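You operate a simulated robot arm through the tools that you are given. There is no shell and no other tool.

You are at the controls of a simulated robot arm. One attempt, no reset.

JOB
Pump both small wheels up, each to about its own label's pressure.
Fine: regulator back to 0 and chuck back in its holder at the end; the caps stay in the tub; leave the switch and the blue tap as they are. Set down upright: brass-tipped chuck.

Only the result counts: the job must be done as asked and must still hold three seconds after the hand-in. Knocking over, shifting, dropping, spilling or breaking anything else fails it. A push-on lid holds only when it is set on centred and level and pressed home; a screw cap is set on level and turned clockwise until tight.

ROBOT AND FRAMES
A 7-joint arm with a two-finger parallel gripper, fixed in place. Base frame: the origin is at the foot of the arm, x ahead of it, y to its left, z up. Readings come in mm, rad, newtons and seconds.
Its first joint turns from -2.601 to 2.601 rad. Payload 3.43 kg.
The TCP is the grasp point between the finger pads, 30 mm short of the fingertips. In the tool frame z runs along the fingers and y along their closing line. Largest opening 94 mm; finger width 28, thickness 10; the body of the gripper, 50 by 96 mm, starts 55 mm behind the TCP.
Orientation is told as [roll, pitch, yaw] about the base's x, y, z axes, in that order, counted from this pose: with the fingers straight down and closing along the base's y, the tool's x points along the base's -x, its y along +y and its z along -z.

CONTROLS
- The arm moves only by the tool drive_tool. Its argument "motion" is a list of rows, each a list of 6 numbers: the shift along the tool's x, y, z in mm, then the turn, a rotation vector about the tool's x, y, z in rad. In form: [[x, y, z, rx, ry, rz], ...]. A call has 1 to 20 rows; each row is the pose to reach, as a shift and turn from the pose commanded when the call began, along the tool's axes at that moment. "fingers" is the finger opening in mm, from 0 to 94, set as the call begins (left out, the last holds). Each row takes 0.2 s and may step no farther than 50 mm and 0.15 rad from the row before; otherwise, or with a gripper value out of range, the whole call is refused. A pose out of reach is approached as far as the arm can. The call stops where the force on the tool passes 40 N (or 10 N more than at its start, if that is more) or the arm is blocked; 0.2 s more then pass. The fingers move at their own pace (about 45 mm/s each) and stop on an object; they squeeze with about 30 N. The grip force told is the motor's: it shows also when the fingers shut on nothing. Time passes only in rows, and 0.2 s behind the last, so rows that repeat a pose let the fingers close. It gives the time, the measured TCP pose, the force on the tool (base axes), the opening and the grip force at its end, in the units of the frame above (readings bear some noise), with the torque about the TCP (base axes, N m) and any sound that the robot's microphone picked up.
- Cameras (640 x 400 px; columns grow to the right, rows downward): "scene" is fixed at [50.3, 502.7, 1315]; the picture's right is [-0.01, -1.00, 0.00], its down [-0.58, 0.01, -0.82] and it looks along [0.82, -0.01, -0.58] (base axes); focal length 365 px, centre (320, 200). "wrist" rides on the gripper at [76, 14, -103] in the tool frame; the picture's right is [-0.18, 0.98, 0.00], its down [-0.75, -0.14, -0.64] and it looks along [-0.63, -0.12, 0.77] (tool axes); focal length 243 px, centre (320, 200). There is no depth. A picture from a camera that has moved, and an enlarged one, comes with that camera's place and axes in the base frame and with its lens.
- snapshot(camera): a new picture of that camera. No time passes.
- close_up(camera, box): a new picture of the part [left, top, right, bottom] of that camera's present view, enlarged. No time passes.
- close_job(): hands the job in; it is judged then, once.

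Nothing tells you positions but the pictures and the camera data. Unless the task says otherwise, let go and move clear before handing in.

The tools are called by a JSON object that holds its "op" and its "data". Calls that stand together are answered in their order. drive_tool: Moves the arm, as the interface text tells. Its arguments: {"type":"object","properties":{"motion":{"type":"array"},"fingers":{"type":"number"}},"required":["motion"]} The other tools are called the same way: snapshot (camera) takes a picture; close_up (camera, box) takes an enlarged picture of a part of a camera's view; close_job () hands the job in.

At the start:

```text
time_s: 0.0
eef_pos: [611.1, 228.1, 939.7]
orientation: [-0.001, -0.002, 0.0]
wrist_force: [0.3, 0.4, -0.2]
moment: [0.01, -0.01, 0.0]
grip_width: 93.7
grip_force: 0.0
```

scene: 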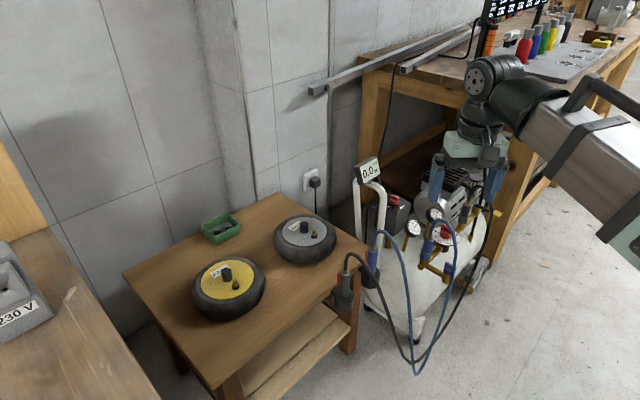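
wrist: 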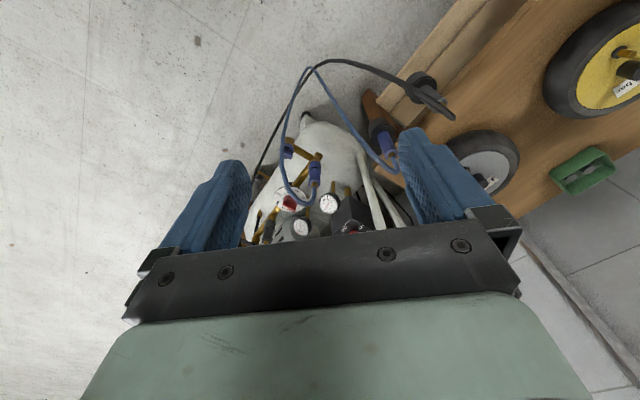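

I see a side table with two small wheels (yellow and grey hubs), a green tub, a compressor with gauges and a digital readout, and a chuck in a holder at the table edge. I'll look closer before moving.

{"op": "close_up", "data": {"camera": "scene", "box": [180, 200, 360, 330]}}

{"op": "close_up", "data": {"camera": "scene", "box": [340, 140, 520, 260]}}

{"op": "close_up", "data": {"camera": "scene", "box": [320, 240, 440, 320]}}

{"op": "close_up", "data": {"camera": "wrist", "box": [230, 50, 430, 250]}}

```text
3.08 times, centred on (270, 265) of scene
camera zoom: at [50.3, 502.7, 1315.0], right [-0.01, -1.0, 0.0], down [-0.58, 0.01, -0.82], along [0.82, -0.01, -0.58], focal length 1122 px, centre (474, 0)
```

zoom: 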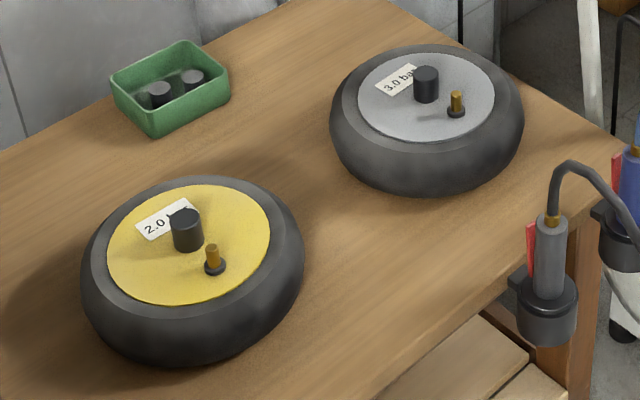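

```text
3.33 times, centred on (430, 200) of scene
camera zoom: at [50.3, 502.7, 1315.0], right [-0.01, -1.0, 0.0], down [-0.58, 0.01, -0.82], along [0.82, -0.01, -0.58], focal length 1215 px, centre (-47, 200)
```

zoom: 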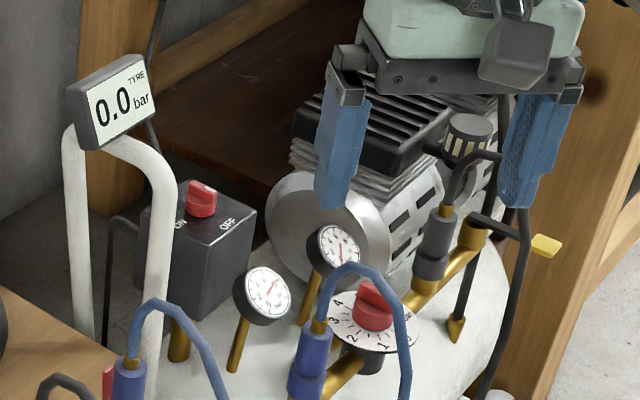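

```text
5.00 times, centred on (380, 280) of scene
camera zoom: at [50.3, 502.7, 1315.0], right [-0.01, -1.0, 0.0], down [-0.58, 0.01, -0.82], along [0.82, -0.01, -0.58], focal length 1823 px, centre (20, -200)
```

zoom: 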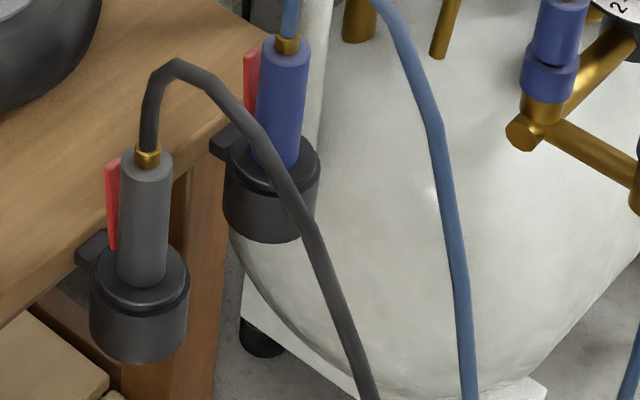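

```text
2.00 times, centred on (330, 150) of wrist
camera zoom: at [534.7, 240.9, 1043.4], right [0.18, 0.98, 0.0], down [0.75, -0.14, 0.64], along [0.63, -0.12, -0.77], focal length 485 px, centre (300, 300)
```

zoom: 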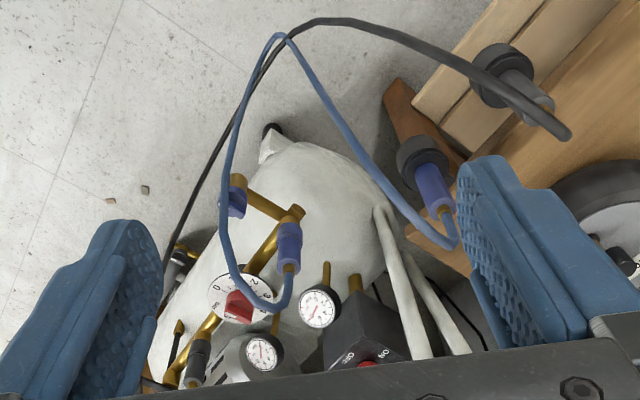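

The regulator knob, gauges and two chucks (grey and blue) are visible; I need to know which chuck is brass-tipped and where things sit. I'll zoom further before moving.

{"op": "close_up", "data": {"camera": "wrist", "box": [240, 120, 360, 240]}}

{"op": "close_up", "data": {"camera": "wrist", "box": [350, 50, 490, 170]}}

{"op": "close_up", "data": {"camera": "scene", "box": [400, 190, 500, 290]}}

{"op": "close_up", "data": {"camera": "scene", "box": [340, 150, 420, 210]}}

{"op": "close_up", "data": {"camera": "scene", "box": [400, 195, 460, 235]}}

```text
3.33 times, centred on (300, 180) of wrist
camera zoom: at [534.7, 240.9, 1043.4], right [0.18, 0.98, 0.0], down [0.75, -0.14, 0.64], along [0.63, -0.12, -0.77], focal length 809 px, centre (387, 267)
```

zoom: 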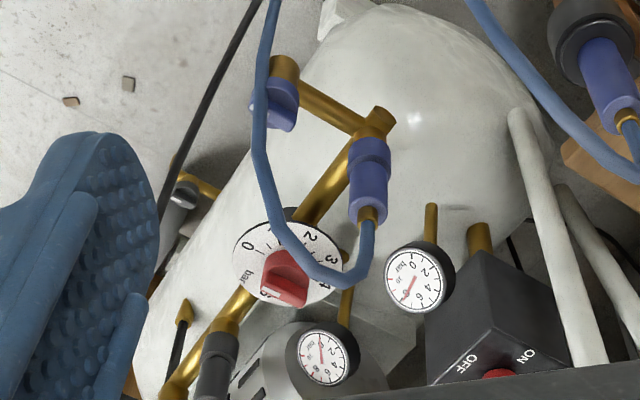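

```text
3.33 times, centred on (420, 110) of wrist
camera zoom: at [534.7, 240.9, 1043.4], right [0.18, 0.98, 0.0], down [0.75, -0.14, 0.64], along [0.63, -0.12, -0.77], focal length 809 px, centre (-13, 500)
```

zoom: 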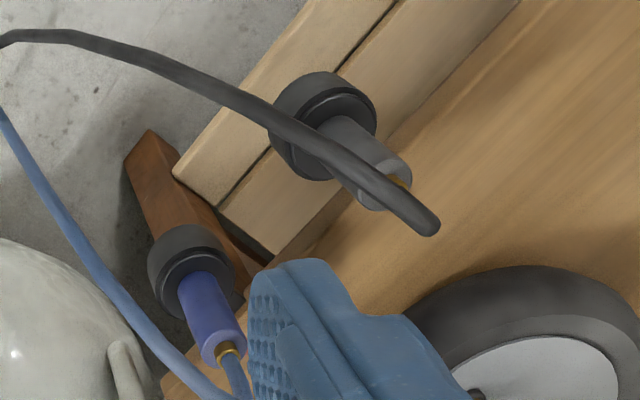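

```text
4.00 times, centred on (450, 240) of scene
camera zoom: at [50.3, 502.7, 1315.0], right [-0.01, -1.0, 0.0], down [-0.58, 0.01, -0.82], along [0.82, -0.01, -0.58], focal length 1458 px, centre (-200, 40)
```

zoom: 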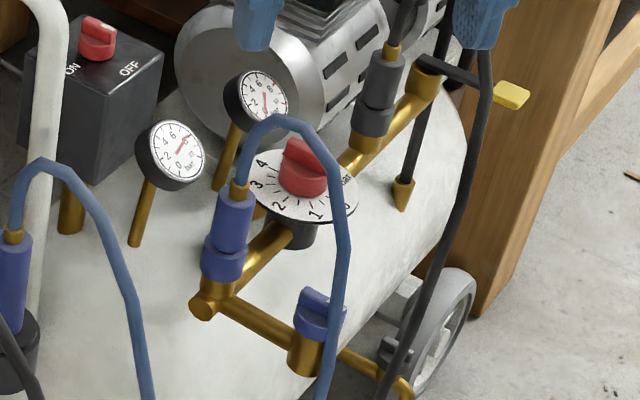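

```text
6.67 times, centred on (380, 180) of scene
camera zoom: at [50.3, 502.7, 1315.0], right [-0.01, -1.0, 0.0], down [-0.58, 0.01, -0.82], along [0.82, -0.01, -0.58], focal length 2430 px, centre (-80, 333)
```

zoom: 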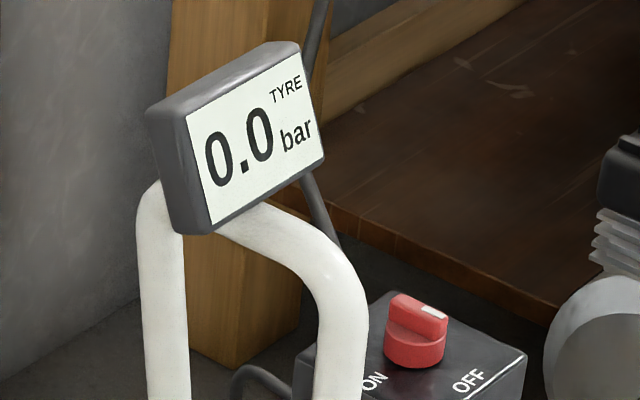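

```text
10.00 times, centred on (430, 215) of scene
camera zoom: at [50.3, 502.7, 1315.0], right [-0.01, -1.0, 0.0], down [-0.58, 0.01, -0.82], along [0.82, -0.01, -0.58], focal length 3646 px, centre (-780, 50)
```

zoom: 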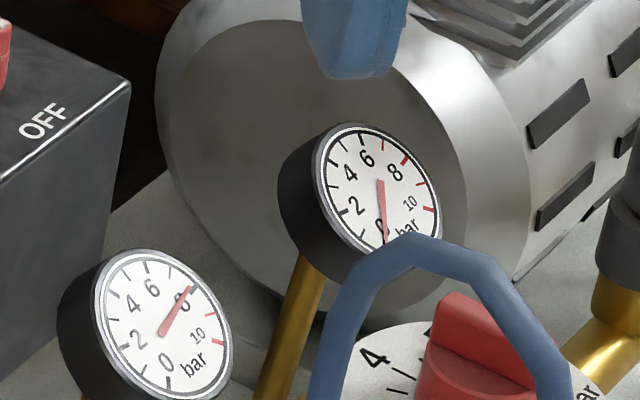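

The brass valves, regulator knob and both chucks are roughly located; heights need better triangulation. I'll move the wrist camera back and turn it towards the table for another view.

{"op": "drive_tool", "data": {"motion": [[22, 32, 0, 0, 0, -0.12], [44, 64, 0, 0, 0, -0.24], [66, 96, 0, 0, 0, -0.36], [88, 128, 0, 0, 0, -0.48], [110, 160, 0, 0, 0, -0.6], [131, 192, 0, 0, 0, -0.7]]}}

{"op": "snapshot", "data": {"camera": "wrist"}}

{"op": "snapshot", "data": {"camera": "scene"}}

```text
time_s: 1.4
eef_pos: [478.7, 419.6, 941.7]
orientation: [0.002, 0.0, 0.701]
wrist_force: [0.7, 0.4, 0.6]
moment: [0.02, 0.02, -0.04]
grip_width: 94.2
grip_force: 0.0
```

```text
taken
camera wrist: at [411.3, 380.6, 1045.1], right [-0.49, 0.87, 0.0], down [0.67, 0.38, 0.64], along [0.56, 0.32, -0.77], focal length 243 px, centre (320, 200)
```

wrist: 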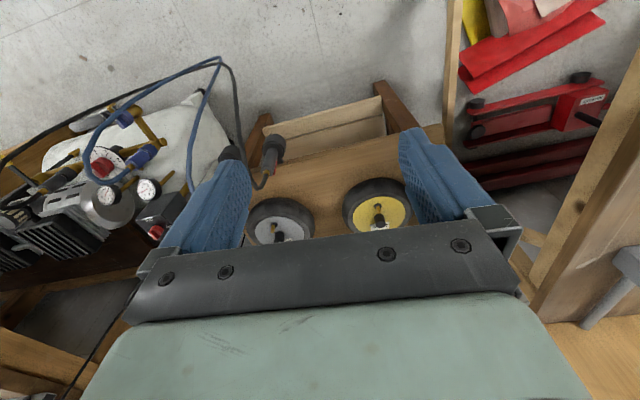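

```text
taken
```

scene: 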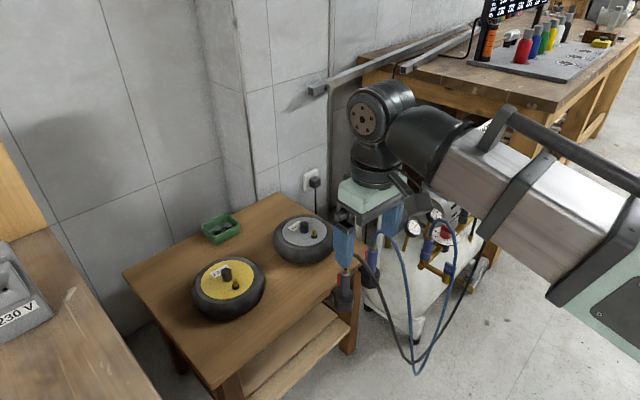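

The wrist now sees both wheels, the grey chuck and the compressor; I'll zoom in to triangulate.

{"op": "close_up", "data": {"camera": "wrist", "box": [230, 120, 420, 240]}}

{"op": "close_up", "data": {"camera": "wrist", "box": [20, 80, 220, 240]}}

{"op": "close_up", "data": {"camera": "wrist", "box": [215, 120, 305, 200]}}

```text
3.33 times, centred on (325, 180) of wrist
camera zoom: at [411.3, 380.6, 1045.1], right [-0.49, 0.87, 0.0], down [0.67, 0.38, 0.64], along [0.56, 0.32, -0.77], focal length 809 px, centre (303, 267)
```

zoom: 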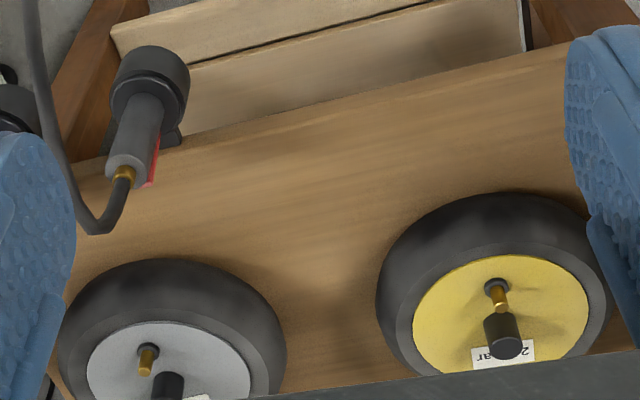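

```text
2.50 times, centred on (120, 160) of wrist
camera zoom: at [411.3, 380.6, 1045.1], right [-0.49, 0.87, 0.0], down [0.67, 0.38, 0.64], along [0.56, 0.32, -0.77], focal length 606 px, centre (820, 300)
```

zoom: 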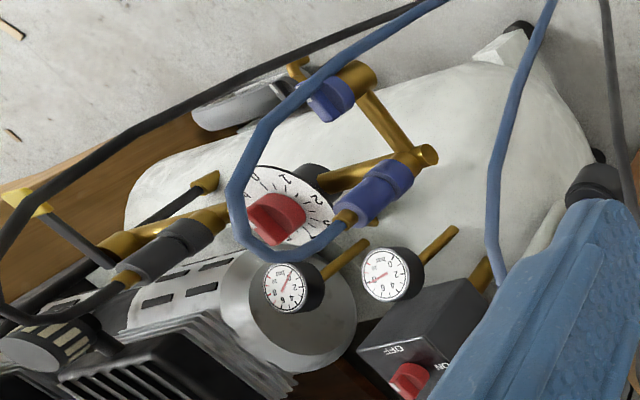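

```text
5.00 times, centred on (260, 160) of wrist
camera zoom: at [411.3, 380.6, 1045.1], right [-0.49, 0.87, 0.0], down [0.67, 0.38, 0.64], along [0.56, 0.32, -0.77], focal length 1213 px, centre (620, 400)
```

zoom: 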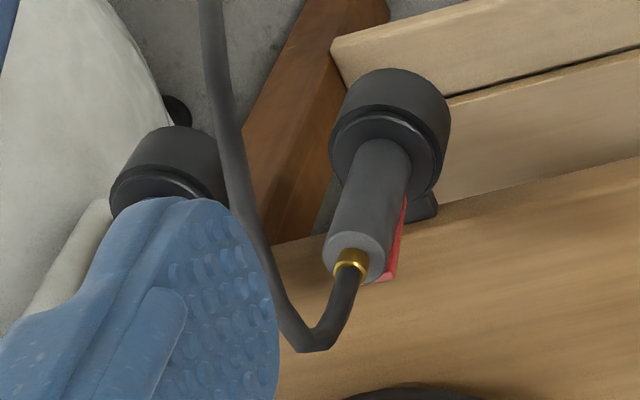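

The grey chuck's top is near (737, 427, 588), the blue one's near (831, 339, 590), and the valve tops are at about (697, 712, 602) and (893, 509, 602). I'll lower and tilt the wrist to look at the chucks and holders from the side.

{"op": "drive_tool", "data": {"motion": [[8, -26, 33, 0, -0.075, 0], [16, -52, 66, 0, -0.15, 0], [25, -78, 98, 0, -0.225, 0], [33, -104, 131, 0, -0.3, 0], [42, -130, 164, 0, -0.375, 0], [50, -156, 197, 0, -0.45, 0], [59, -181, 230, 0, -0.525, 0], [67, -205, 262, 0, -0.6, 0]]}}

{"op": "snapshot", "data": {"camera": "wrist"}}

{"op": "snapshot", "data": {"camera": "scene"}}

```text
time_s: 3.2
eef_pos: [591.6, 225.8, 666.2]
orientation: [0.0, -0.601, 0.701]
wrist_force: [0.1, -0.3, -0.2]
moment: [0.0, -0.02, -0.01]
grip_width: 94.4
grip_force: 0.1
out of reach, approached as far as the arm can: row 5, 6, 7, 8
```

```text
taken
camera wrist: at [489.0, 158.5, 708.9], right [-0.52, 0.85, 0.1], down [0.29, 0.06, 0.96], along [0.81, 0.52, -0.28], focal length 243 px, centre (320, 200)
```

wrist: 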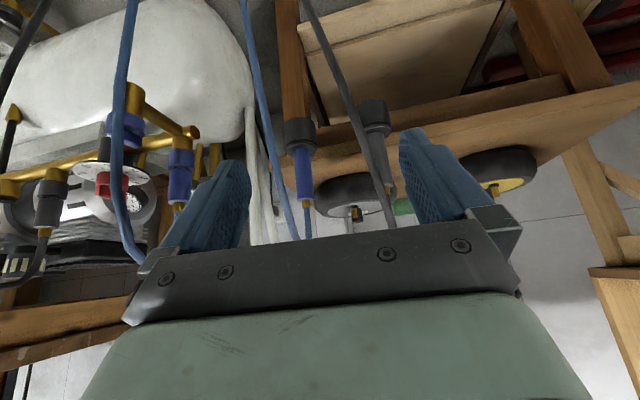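

```text
taken
```

scene: 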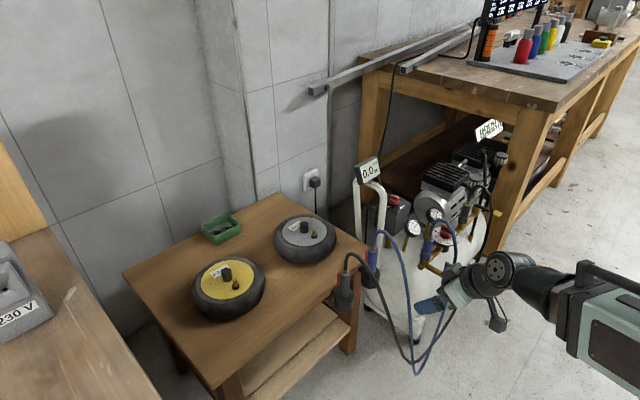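

The wrist now sees the chucks, holders and manifold from the side, with the picture upside down. I'll zoom in.

{"op": "close_up", "data": {"camera": "wrist", "box": [260, 80, 410, 240]}}

{"op": "close_up", "data": {"camera": "wrist", "box": [0, 80, 220, 300]}}

{"op": "close_up", "data": {"camera": "scene", "box": [420, 110, 520, 190]}}

{"op": "close_up", "data": {"camera": "scene", "box": [380, 180, 500, 320]}}

```text
2.50 times, centred on (335, 160) of wrist
camera zoom: at [489.0, 158.5, 708.9], right [-0.52, 0.85, 0.1], down [0.29, 0.06, 0.96], along [0.81, 0.52, -0.28], focal length 606 px, centre (282, 300)
```

zoom: 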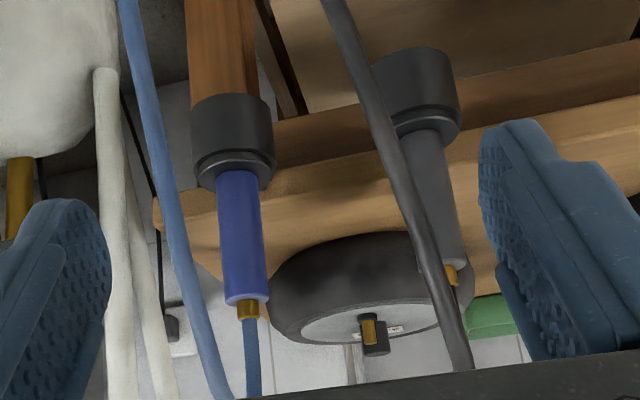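

```text
1.82 times, centred on (110, 190) of wrist
camera zoom: at [489.0, 158.5, 708.9], right [-0.52, 0.85, 0.1], down [0.29, 0.06, 0.96], along [0.81, 0.52, -0.28], focal length 441 px, centre (702, 218)
```

zoom: 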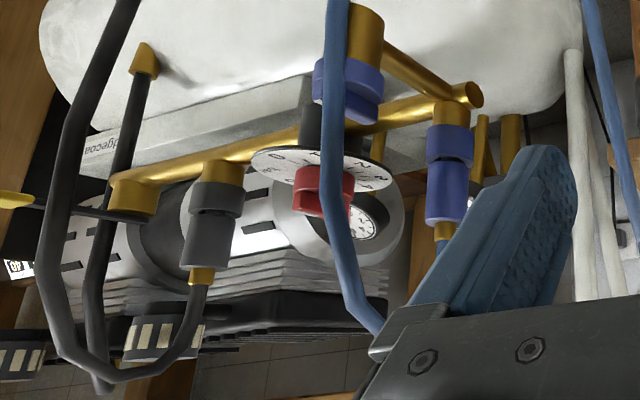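

```text
5.00 times, centred on (470, 150) of scene
camera zoom: at [50.3, 502.7, 1315.0], right [-0.01, -1.0, 0.0], down [-0.58, 0.01, -0.82], along [0.82, -0.01, -0.58], focal length 1823 px, centre (-430, 450)
```

zoom: 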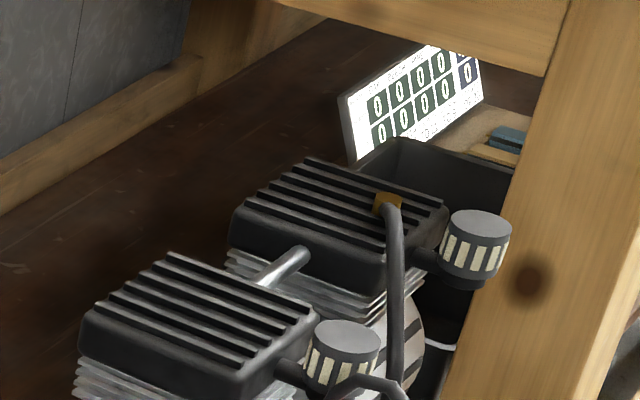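

```text
2.86 times, centred on (440, 250) of scene
camera zoom: at [50.3, 502.7, 1315.0], right [-0.01, -1.0, 0.0], down [-0.58, 0.01, -0.82], along [0.82, -0.01, -0.58], focal length 1042 px, centre (-23, 57)
```

zoom: 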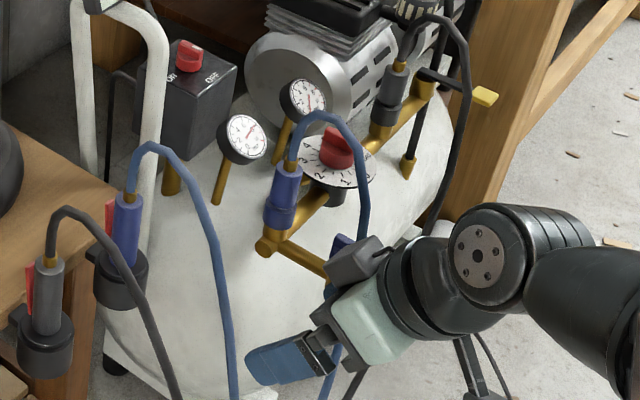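

The layout suggests a line with the regulator between a blue coupler (with blue tap) and a grey coupler (with yellow-lever tap). I need to know which side feeds from the tank, so I'll move to look at the manifold closer.

{"op": "drive_tool", "data": {"motion": [[-17, 0, -25, 0, 0.15, 0], [-34, 0, -49.5, 0, 0.3, 0]]}}

{"op": "drive_tool", "data": {"motion": [[-4, -38, 2.4, 0.0345, 0, 0.1117], [-8, -76, 4.7, 0.069, 0, 0.2233], [-13, -114, 7, 0.1035, 0, 0.335], [-17, -152, 9.5, 0.138, 0, 0.4467], [-21, -190, 11.8, 0.1725, 0, 0.558], [-25.4, -228, 14.2, 0.207, 0, 0.67]]}}

{"op": "snapshot", "data": {"camera": "wrist"}}

{"op": "snapshot", "data": {"camera": "scene"}}

```text
time_s: 3.8
eef_pos: [590.4, 227.1, 728.3]
orientation: [0.0, -0.298, 0.7]
wrist_force: [-0.2, 0.1, -0.3]
moment: [-0.01, 0.0, 0.03]
grip_width: 94.0
grip_force: 0.0
```

```text
time_s: 5.2
eef_pos: [757.9, 72.9, 722.1]
orientation: [0.001, -0.3, -0.002]
wrist_force: [0.7, -0.2, -0.5]
moment: [0.02, 0.01, 0.01]
grip_width: 94.0
grip_force: 0.1
```

```text
taken
camera wrist: at [655.2, 86.7, 797.8], right [0.18, 0.98, 0.05], down [0.53, -0.14, 0.84], along [0.83, -0.12, -0.55], focal length 243 px, centre (320, 200)
```

wrist: 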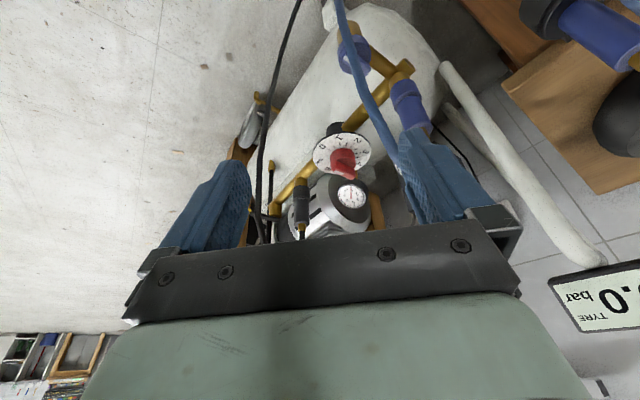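

```text
taken
```

scene: 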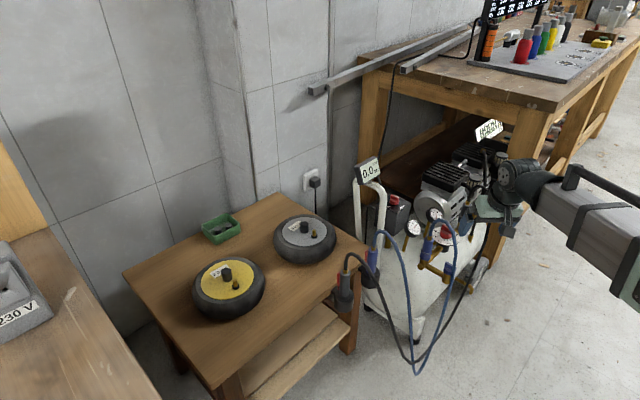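

{"op": "close_up", "data": {"camera": "wrist", "box": [240, 0, 440, 130]}}

{"op": "close_up", "data": {"camera": "wrist", "box": [240, 110, 400, 240]}}

{"op": "close_up", "data": {"camera": "wrist", "box": [300, 20, 440, 110]}}

{"op": "close_up", "data": {"camera": "wrist", "box": [510, 0, 640, 130]}}

```text
3.08 times, centred on (340, 65) of wrist
camera zoom: at [655.2, 86.7, 797.8], right [0.18, 0.98, 0.05], down [0.53, -0.14, 0.84], along [0.83, -0.12, -0.55], focal length 746 px, centre (258, 615)
```

zoom: 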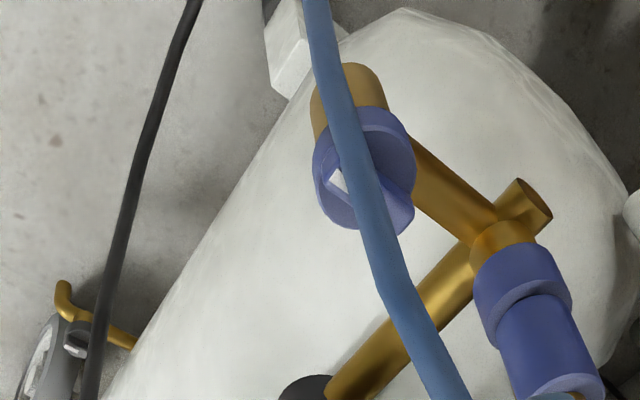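

```text
3.08 times, centred on (320, 175) of wrist
camera zoom: at [655.2, 86.7, 797.8], right [0.18, 0.98, 0.05], down [0.53, -0.14, 0.84], along [0.83, -0.12, -0.55], focal length 746 px, centre (320, 277)
```

zoom: 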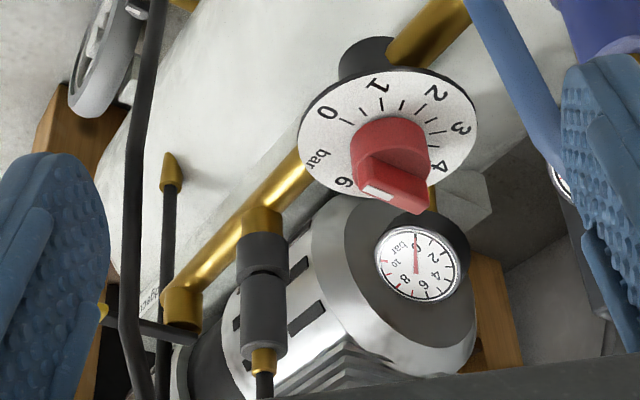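

```text
4.44 times, centred on (370, 65) of wrist
camera zoom: at [655.2, 86.7, 797.8], right [0.18, 0.98, 0.05], down [0.53, -0.14, 0.84], along [0.83, -0.12, -0.55], focal length 1078 px, centre (98, 800)
```

zoom: 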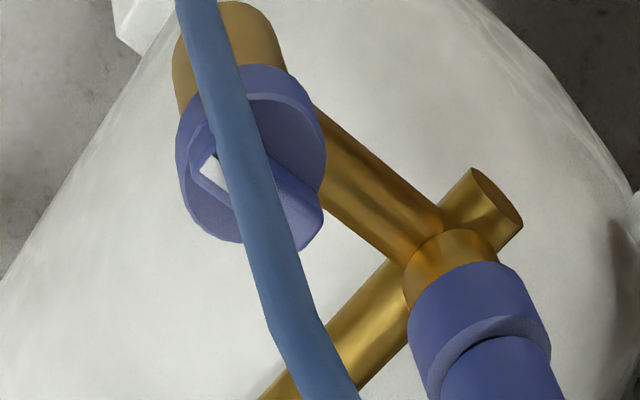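

```text
3.08 times, centred on (575, 65) of wrist
camera zoom: at [655.2, 86.7, 797.8], right [0.18, 0.98, 0.05], down [0.53, -0.14, 0.84], along [0.83, -0.12, -0.55], focal length 746 px, centre (-465, 615)
```

zoom: 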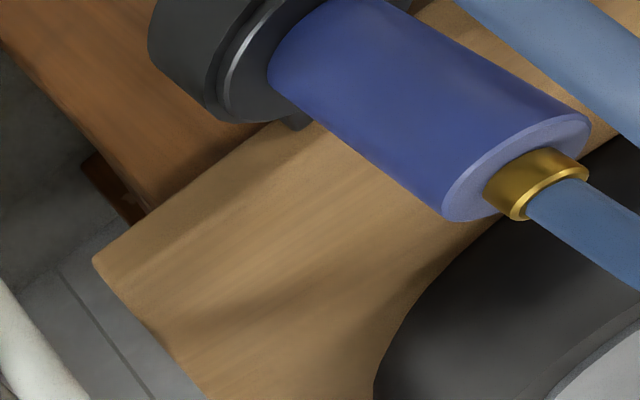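

I see the regulator dial scale (0 to 6 clockwise from above) and what looks like a riser from the tank under the blue tap. I'll zoom into the knob pointer and the pipe ends.

{"op": "close_up", "data": {"camera": "wrist", "box": [305, 125, 385, 195]}}

{"op": "close_up", "data": {"camera": "wrist", "box": [245, 175, 325, 240]}}

{"op": "close_up", "data": {"camera": "scene", "box": [425, 215, 475, 255]}}

```text
5.71 times, centred on (345, 160) of wrist
camera zoom: at [655.2, 86.7, 797.8], right [0.18, 0.98, 0.05], down [0.53, -0.14, 0.84], along [0.83, -0.12, -0.55], focal length 1386 px, centre (177, 429)
```

zoom: 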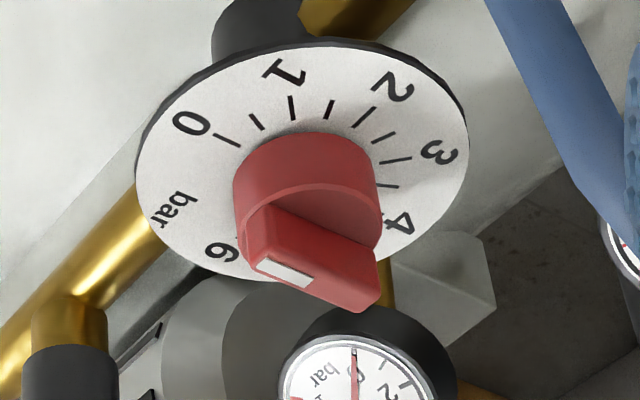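

```text
6.15 times, centred on (285, 208) of wrist
camera zoom: at [655.2, 86.7, 797.8], right [0.18, 0.98, 0.05], down [0.53, -0.14, 0.84], along [0.83, -0.12, -0.55], focal length 1493 px, centre (535, 154)
```

zoom: 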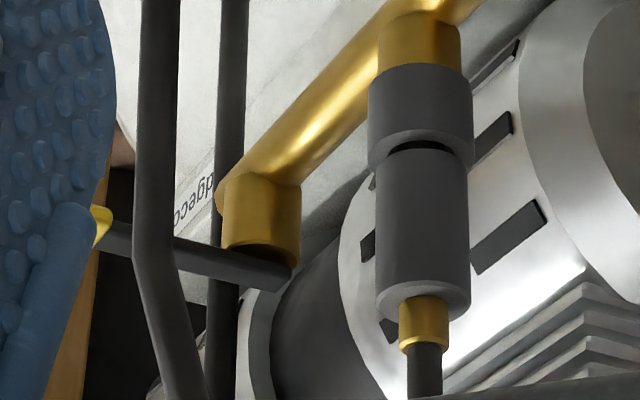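

```text
10.00 times, centred on (450, 235) of scene
camera zoom: at [50.3, 502.7, 1315.0], right [-0.01, -1.0, 0.0], down [-0.58, 0.01, -0.82], along [0.82, -0.01, -0.58], focal length 3646 px, centre (-980, -150)
```

zoom: 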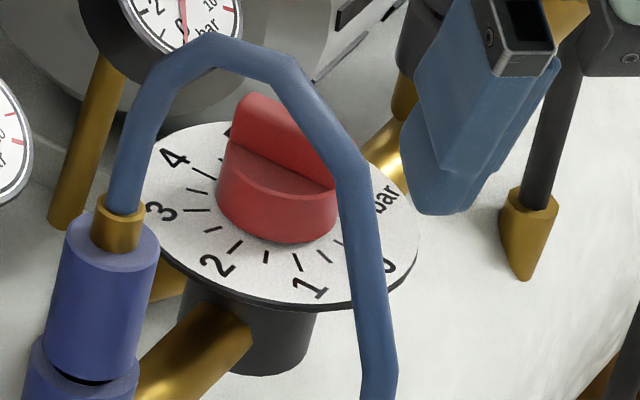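

The tank riser sits under the blue tap, so the blue coupler is upstream of the regulator and the grey coupler is downstream (regulated). The pointer is at 0 with about 45° per bar, clockwise from above. I'll go upright and high, then move over the knob at about (981, 73, 530) to refine its position.

{"op": "drive_tool", "data": {"motion": [[-9, 0, -29, 0, 0.15, 0], [-18, 0, -57, 0, 0.3, 0]], "fingers": 60}}

{"op": "drive_tool", "data": {"motion": [[-30, 0, 0, 0, 0, -0.13], [-60, 0, 0, 0, 0, -0.26], [-90, 0, 0, 0, 0, -0.39], [-120, 0, 0, 0, 0, -0.52], [-150, 0, 0, 0, 0, -0.65], [-180, 0, 0, 0, 0, -0.785]]}}

{"op": "snapshot", "data": {"camera": "wrist"}}

{"op": "snapshot", "data": {"camera": "scene"}}

```text
time_s: 5.8
eef_pos: [758.9, 71.7, 781.9]
orientation: [-0.001, 0.001, -0.001]
wrist_force: [0.4, 0.1, 0.2]
moment: [0.01, 0.0, 0.03]
grip_width: 60.0
grip_force: 0.1
```

```text
time_s: 7.2
eef_pos: [940.3, 72.8, 783.5]
orientation: [0.0, 0.0, 0.788]
wrist_force: [-0.8, 0.4, -0.4]
moment: [0.0, -0.01, -0.02]
grip_width: 60.2
grip_force: 0.0
```

```text
taken
camera wrist: at [876.2, 28.5, 885.6], right [-0.57, 0.82, 0.0], down [0.63, 0.43, 0.64], along [0.53, 0.36, -0.77], focal length 243 px, centre (320, 200)
```

wrist: 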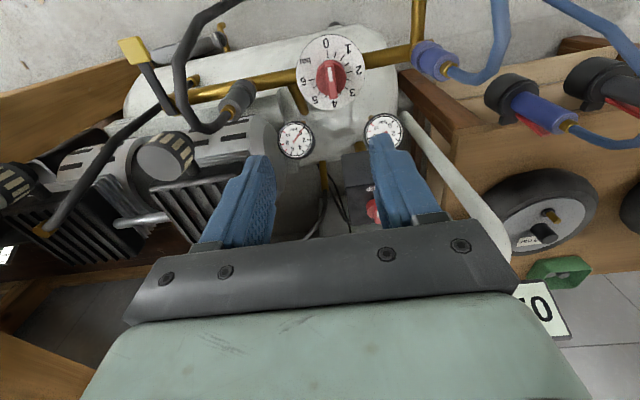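

```text
taken
```

scene: 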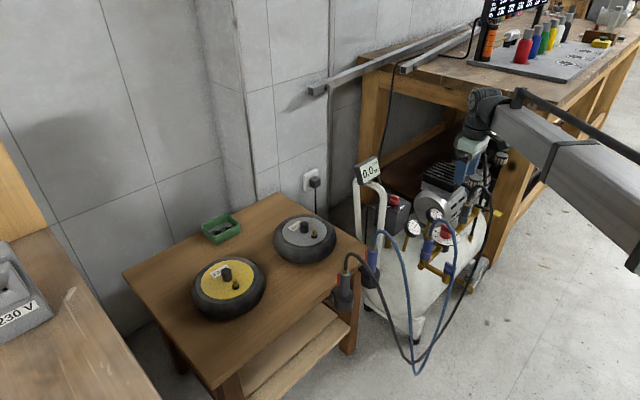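

{"op": "close_up", "data": {"camera": "wrist", "box": [285, 25, 385, 125]}}

{"op": "close_up", "data": {"camera": "wrist", "box": [480, 50, 640, 150]}}

{"op": "close_up", "data": {"camera": "wrist", "box": [100, 20, 300, 145]}}

```text
4.00 times, centred on (335, 75) of wrist
camera zoom: at [876.2, 28.5, 885.6], right [-0.57, 0.82, 0.0], down [0.63, 0.43, 0.64], along [0.53, 0.36, -0.77], focal length 970 px, centre (260, 700)
```

zoom: 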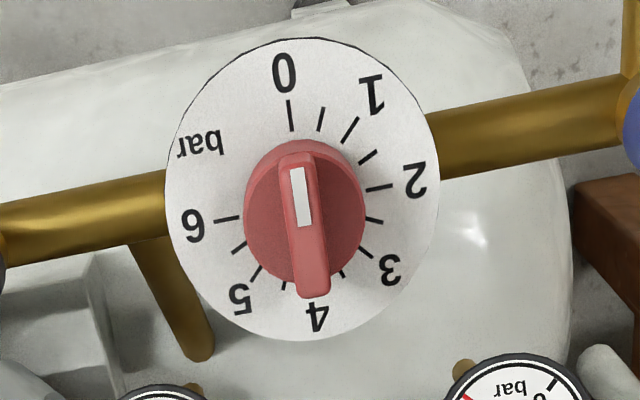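

```text
4.00 times, centred on (560, 100) of wrist
camera zoom: at [876.2, 28.5, 885.6], right [-0.57, 0.82, 0.0], down [0.63, 0.43, 0.64], along [0.53, 0.36, -0.77], focal length 970 px, centre (-640, 600)
```

zoom: 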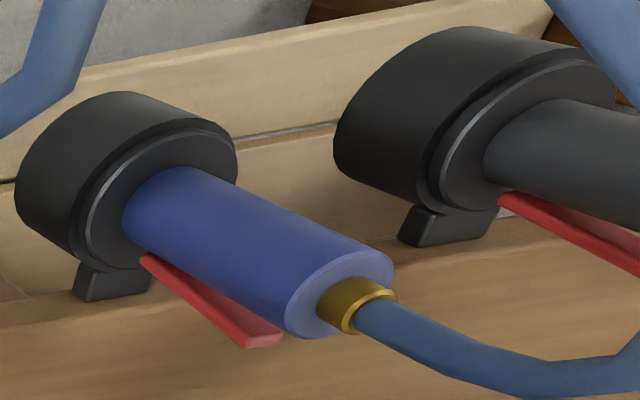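

```text
3.20 times, centred on (200, 82) of wrist
camera zoom: at [876.2, 28.5, 885.6], right [-0.57, 0.82, 0.0], down [0.63, 0.43, 0.64], along [0.53, 0.36, -0.77], focal length 776 px, centre (704, 576)
```

zoom: 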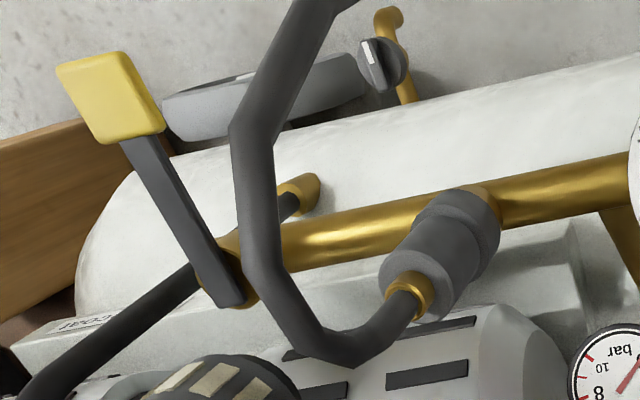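

The knob centre is nearer (932, 85) with the rib top around z=575. I'll lower vertically to get a closer, better-conditioned view.

{"op": "drive_tool", "data": {"motion": [[-1, 5, 31, 0, 0, 0], [-2, 10, 62, 0, 0, 0], [-3, 14, 93, 0, 0, 0]], "fingers": 70}}

{"op": "snapshot", "data": {"camera": "wrist"}}

{"op": "close_up", "data": {"camera": "wrist", "box": [260, 50, 400, 150]}}

{"op": "close_up", "data": {"camera": "scene", "box": [400, 140, 520, 260]}}

```text
time_s: 8.0
eef_pos: [930.8, 83.7, 686.0]
orientation: [0.0, 0.001, 0.784]
wrist_force: [0.1, 0.2, 0.0]
moment: [0.0, -0.04, -0.01]
grip_width: 70.0
grip_force: 0.0
```

```text
taken
camera wrist: at [867.0, 39.9, 790.0], right [-0.56, 0.83, 0.0], down [0.63, 0.43, 0.64], along [0.53, 0.36, -0.77], focal length 243 px, centre (320, 200)
```

wrist: 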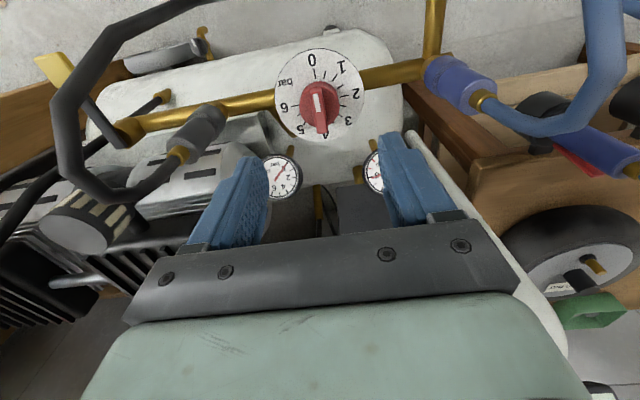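

```text
4.00 times, centred on (330, 100) of wrist
camera zoom: at [867.0, 39.9, 790.0], right [-0.56, 0.83, 0.0], down [0.63, 0.43, 0.64], along [0.53, 0.36, -0.77], focal length 970 px, centre (280, 600)
```

zoom: 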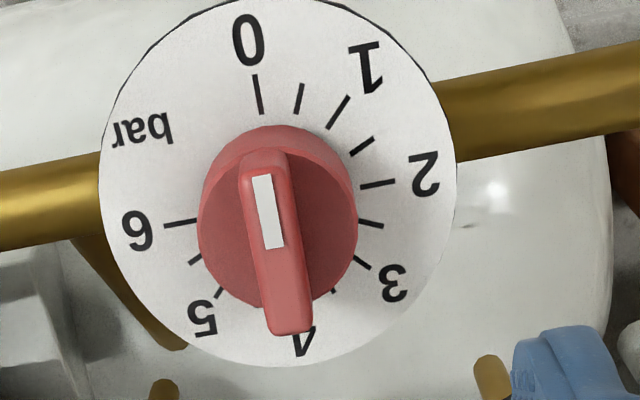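

```text
3.33 times, centred on (460, 200) of scene
camera zoom: at [50.3, 502.7, 1315.0], right [-0.01, -1.0, 0.0], down [-0.58, 0.01, -0.82], along [0.82, -0.01, -0.58], focal length 1215 px, centre (-147, 200)
```

zoom: 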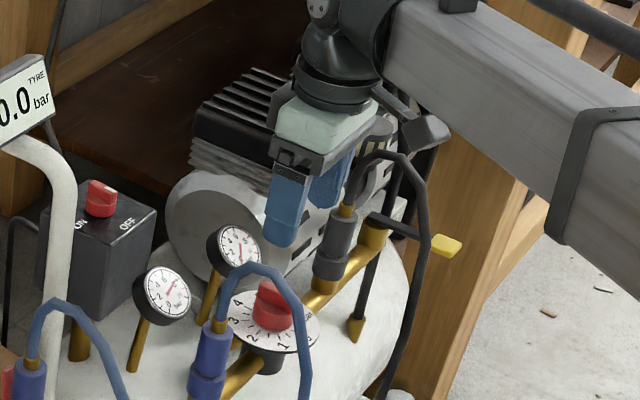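

The knob axis is at about (930, 82.5), disc top about z=561 and rib top about z=575. I'll descend over the rib with fingers partly open, stopping just short.

{"op": "drive_tool", "data": {"motion": [[0.7, 0, 30, 0, 0, 0], [1.4, 0, 60, 0, 0, 0], [1.4, 0, 80, 0, 0, 0]], "fingers": 40}}

{"op": "snapshot", "data": {"camera": "wrist"}}

{"op": "close_up", "data": {"camera": "scene", "box": [400, 170, 500, 260]}}

```text
time_s: 8.8
eef_pos: [929.5, 83.3, 608.0]
orientation: [0.0, 0.001, 0.784]
wrist_force: [-0.9, 0.1, -0.1]
moment: [-0.01, 0.0, -0.01]
grip_width: 40.1
grip_force: 0.0
```

```text
taken
camera wrist: at [864.9, 38.6, 710.7], right [-0.56, 0.83, 0.0], down [0.63, 0.43, 0.64], along [0.53, 0.36, -0.77], focal length 243 px, centre (320, 200)
```

wrist: 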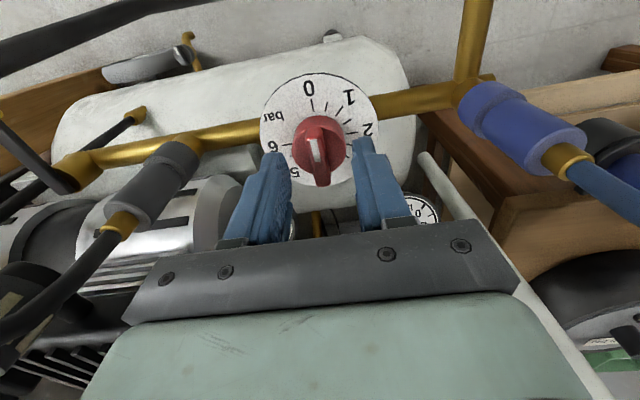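

```text
4.44 times, centred on (450, 215) of scene
camera zoom: at [50.3, 502.7, 1315.0], right [-0.01, -1.0, 0.0], down [-0.58, 0.01, -0.82], along [0.82, -0.01, -0.58], focal length 1620 px, centre (-258, 133)
```

zoom: 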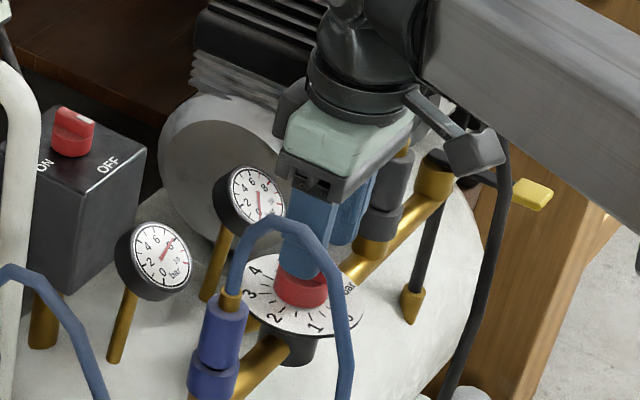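

{"op": "close_up", "data": {"camera": "wrist", "box": [255, 85, 385, 195]}}

```text
3.64 times, centred on (320, 140) of wrist
camera zoom: at [864.9, 38.6, 710.7], right [-0.56, 0.83, 0.0], down [0.63, 0.43, 0.64], along [0.53, 0.36, -0.77], focal length 882 px, centre (320, 418)
```

zoom: 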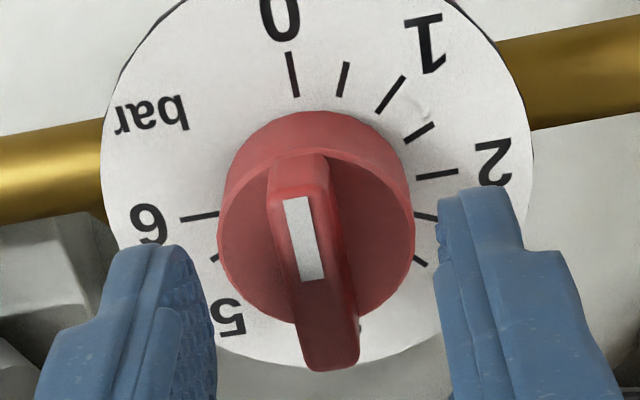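

Fingers straddle the rib well. I'll descend 14 mm and close on the rib.

{"op": "drive_tool", "data": {"motion": [[0, -0.5, 7, 0, 0, 0], [0, -0.5, 14, 0, 0, 0]]}}

{"op": "drive_tool", "data": {"motion": [[0, 0, 0, 0, 0, 0], [0, 0, 0, 0, 0, 0], [0, 0, 0, 0, 0, 0]], "fingers": 0}}

{"op": "snapshot", "data": {"camera": "wrist"}}

{"op": "close_up", "data": {"camera": "scene", "box": [400, 170, 500, 260]}}

```text
time_s: 9.4
eef_pos: [928.9, 83.2, 593.5]
orientation: [0.0, 0.0, 0.784]
wrist_force: [-0.5, -0.1, 0.5]
moment: [0.0, 0.01, 0.0]
grip_width: 40.3
grip_force: 0.0
```

```text
time_s: 10.2
eef_pos: [930.2, 82.6, 593.5]
orientation: [-0.003, 0.001, 0.784]
wrist_force: [12.1, -11.6, -2.9]
moment: [-0.14, -0.26, -0.09]
grip_width: 10.8
grip_force: 37.6
```

```text
taken
camera wrist: at [866.0, 38.1, 697.6], right [-0.56, 0.83, 0.0], down [0.63, 0.43, 0.64], along [0.53, 0.36, -0.77], focal length 243 px, centre (320, 200)
```

wrist: 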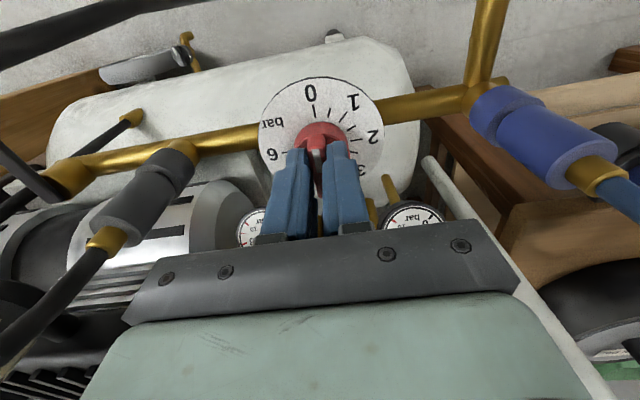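

```text
4.44 times, centred on (450, 215) of scene
camera zoom: at [50.3, 502.7, 1315.0], right [-0.01, -1.0, 0.0], down [-0.58, 0.01, -0.82], along [0.82, -0.01, -0.58], focal length 1620 px, centre (-258, 133)
```

zoom: 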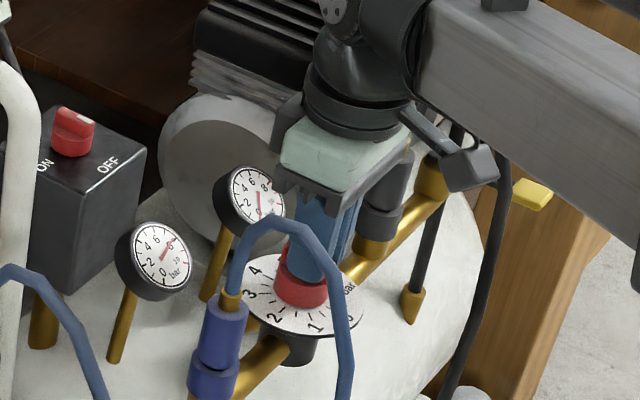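

The rib is gripped (10.8 mm) with a small side load along the closing line. I'll ease that offset and turn about 30° clockwise, then check the gauge.

{"op": "drive_tool", "data": {"motion": [[0, -1.5, 0, 0, 0, 0.05], [0, -1.5, 0, 0, 0, 0.17], [0, -1.5, 0, 0, 0, 0.3], [0, -1.5, 0, 0, 0, 0.42], [0, -1.5, 0, 0, 0, 0.52]]}}

{"op": "close_up", "data": {"camera": "scene", "box": [400, 170, 500, 260]}}

{"op": "snapshot", "data": {"camera": "wrist"}}

```text
time_s: 11.4
eef_pos: [930.0, 83.6, 593.2]
orientation: [0.004, 0.002, 0.264]
wrist_force: [-7.8, 11.2, -1.7]
moment: [0.47, -1.12, 0.07]
grip_width: 11.0
grip_force: 44.4
```

```text
4.44 times, centred on (450, 215) of scene
camera zoom: at [50.3, 502.7, 1315.0], right [-0.01, -1.0, 0.0], down [-0.58, 0.01, -0.82], along [0.82, -0.01, -0.58], focal length 1620 px, centre (-258, 133)
```

zoom: 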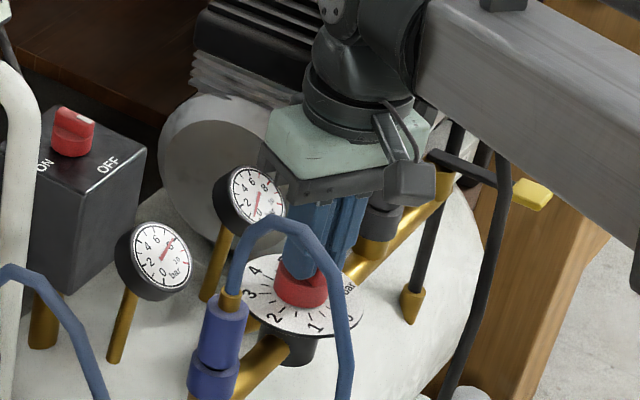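

```text
taken
camera wrist: at [852.3, 76.9, 697.8], right [-0.08, 1.0, 0.0], down [0.77, 0.06, 0.64], along [0.64, 0.05, -0.77], focal length 243 px, centre (320, 200)
```

wrist: 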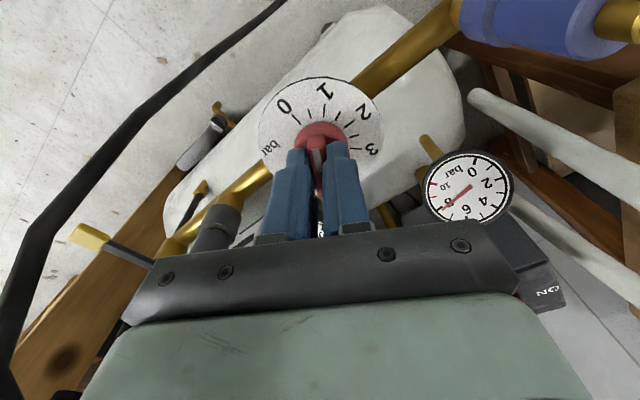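

{"op": "close_up", "data": {"camera": "scene", "box": [410, 195, 460, 235]}}

{"op": "close_up", "data": {"camera": "wrist", "box": [255, 70, 385, 180]}}

```text
10.00 times, centred on (435, 215) of scene
camera zoom: at [50.3, 502.7, 1315.0], right [-0.01, -1.0, 0.0], down [-0.58, 0.01, -0.82], along [0.82, -0.01, -0.58], focal length 3646 px, centre (-830, 50)
```

zoom: 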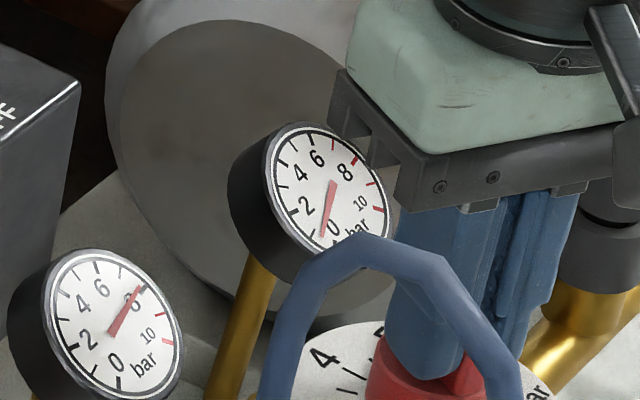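

```text
3.64 times, centred on (320, 125) of wrist
camera zoom: at [852.3, 76.9, 697.8], right [-0.08, 1.0, 0.0], down [0.77, 0.06, 0.64], along [0.64, 0.05, -0.77], focal length 882 px, centre (320, 473)
```

zoom: 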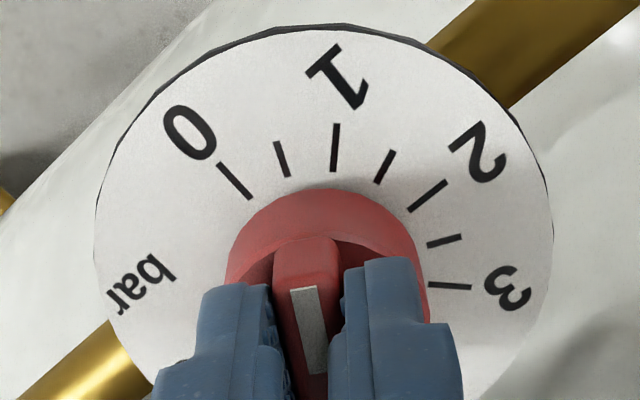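

The gauge moves with the knob, so the regulator is live and the reading is about 0.7. I'll keep turning clockwise toward yaw −0.785 (2 bar), checking clearance to the blue hose midway.

{"op": "drive_tool", "data": {"motion": [[-0.6, 0.5, 0, 0, 0, 0.13], [-1.3, 1.0, 0, 0, 0, 0.26], [-1.3, 1.0, 0, 0, 0, 0.39], [-1.3, 1.0, 0, 0, 0, 0.52]]}}

{"op": "snapshot", "data": {"camera": "wrist"}}

{"op": "close_up", "data": {"camera": "scene", "box": [400, 170, 500, 260]}}

```text
time_s: 12.4
eef_pos: [930.6, 84.9, 593.8]
orientation: [0.005, 0.007, -0.219]
wrist_force: [-1.0, 3.4, -0.3]
moment: [-0.26, -0.33, 0.03]
grip_width: 10.9
grip_force: 44.5
stopped in row 4: the force on the tool passed its limit at 41 N (the readings are from after the stop); the commanded pose is now the measured one
```

```text
taken
camera wrist: at [858.7, 115.0, 698.2], right [0.39, 0.92, 0.0], down [0.71, -0.3, 0.64], along [0.59, -0.25, -0.77], focal length 243 px, centre (320, 200)
```

wrist: 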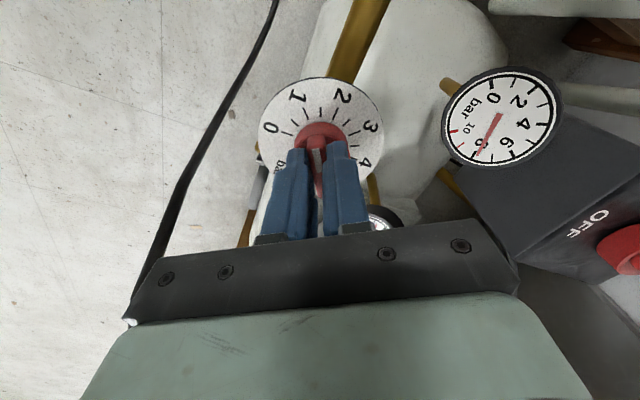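

```text
4.44 times, centred on (450, 215) of scene
camera zoom: at [50.3, 502.7, 1315.0], right [-0.01, -1.0, 0.0], down [-0.58, 0.01, -0.82], along [0.82, -0.01, -0.58], focal length 1620 px, centre (-258, 133)
```

zoom: 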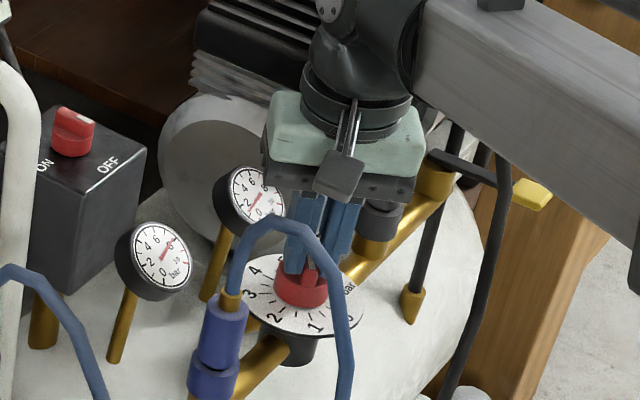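

It paused on a side-load spike and relaxed; the reference is now centred. I'll continue in small turns and monitor the force.

{"op": "drive_tool", "data": {"motion": [[0, 0, 0, 0, 0, 0.07], [0, 0, 0, 0, 0, 0.14], [0, 0, 0, 0, 0, 0.21], [0, 0, 0, 0, 0, 0.28]]}}

{"op": "close_up", "data": {"camera": "scene", "box": [400, 170, 500, 260]}}

```text
time_s: 13.4
eef_pos: [929.7, 87.0, 594.2]
orientation: [0.004, 0.009, -0.497]
wrist_force: [-1.8, 16.9, -5.2]
moment: [-0.4, -1.13, 0.06]
grip_width: 10.9
grip_force: 44.5
```

```text
4.44 times, centred on (450, 215) of scene
camera zoom: at [50.3, 502.7, 1315.0], right [-0.01, -1.0, 0.0], down [-0.58, 0.01, -0.82], along [0.82, -0.01, -0.58], focal length 1620 px, centre (-258, 133)
```

zoom: 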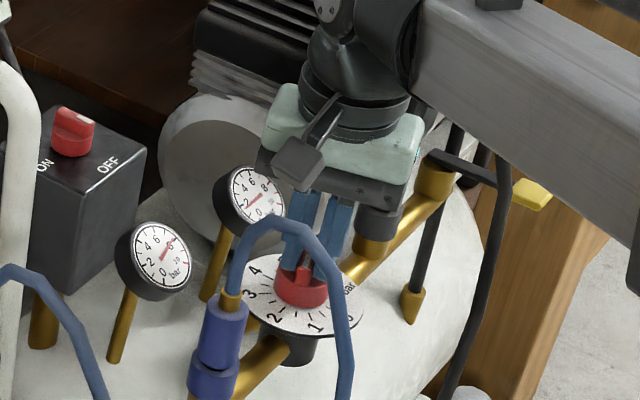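

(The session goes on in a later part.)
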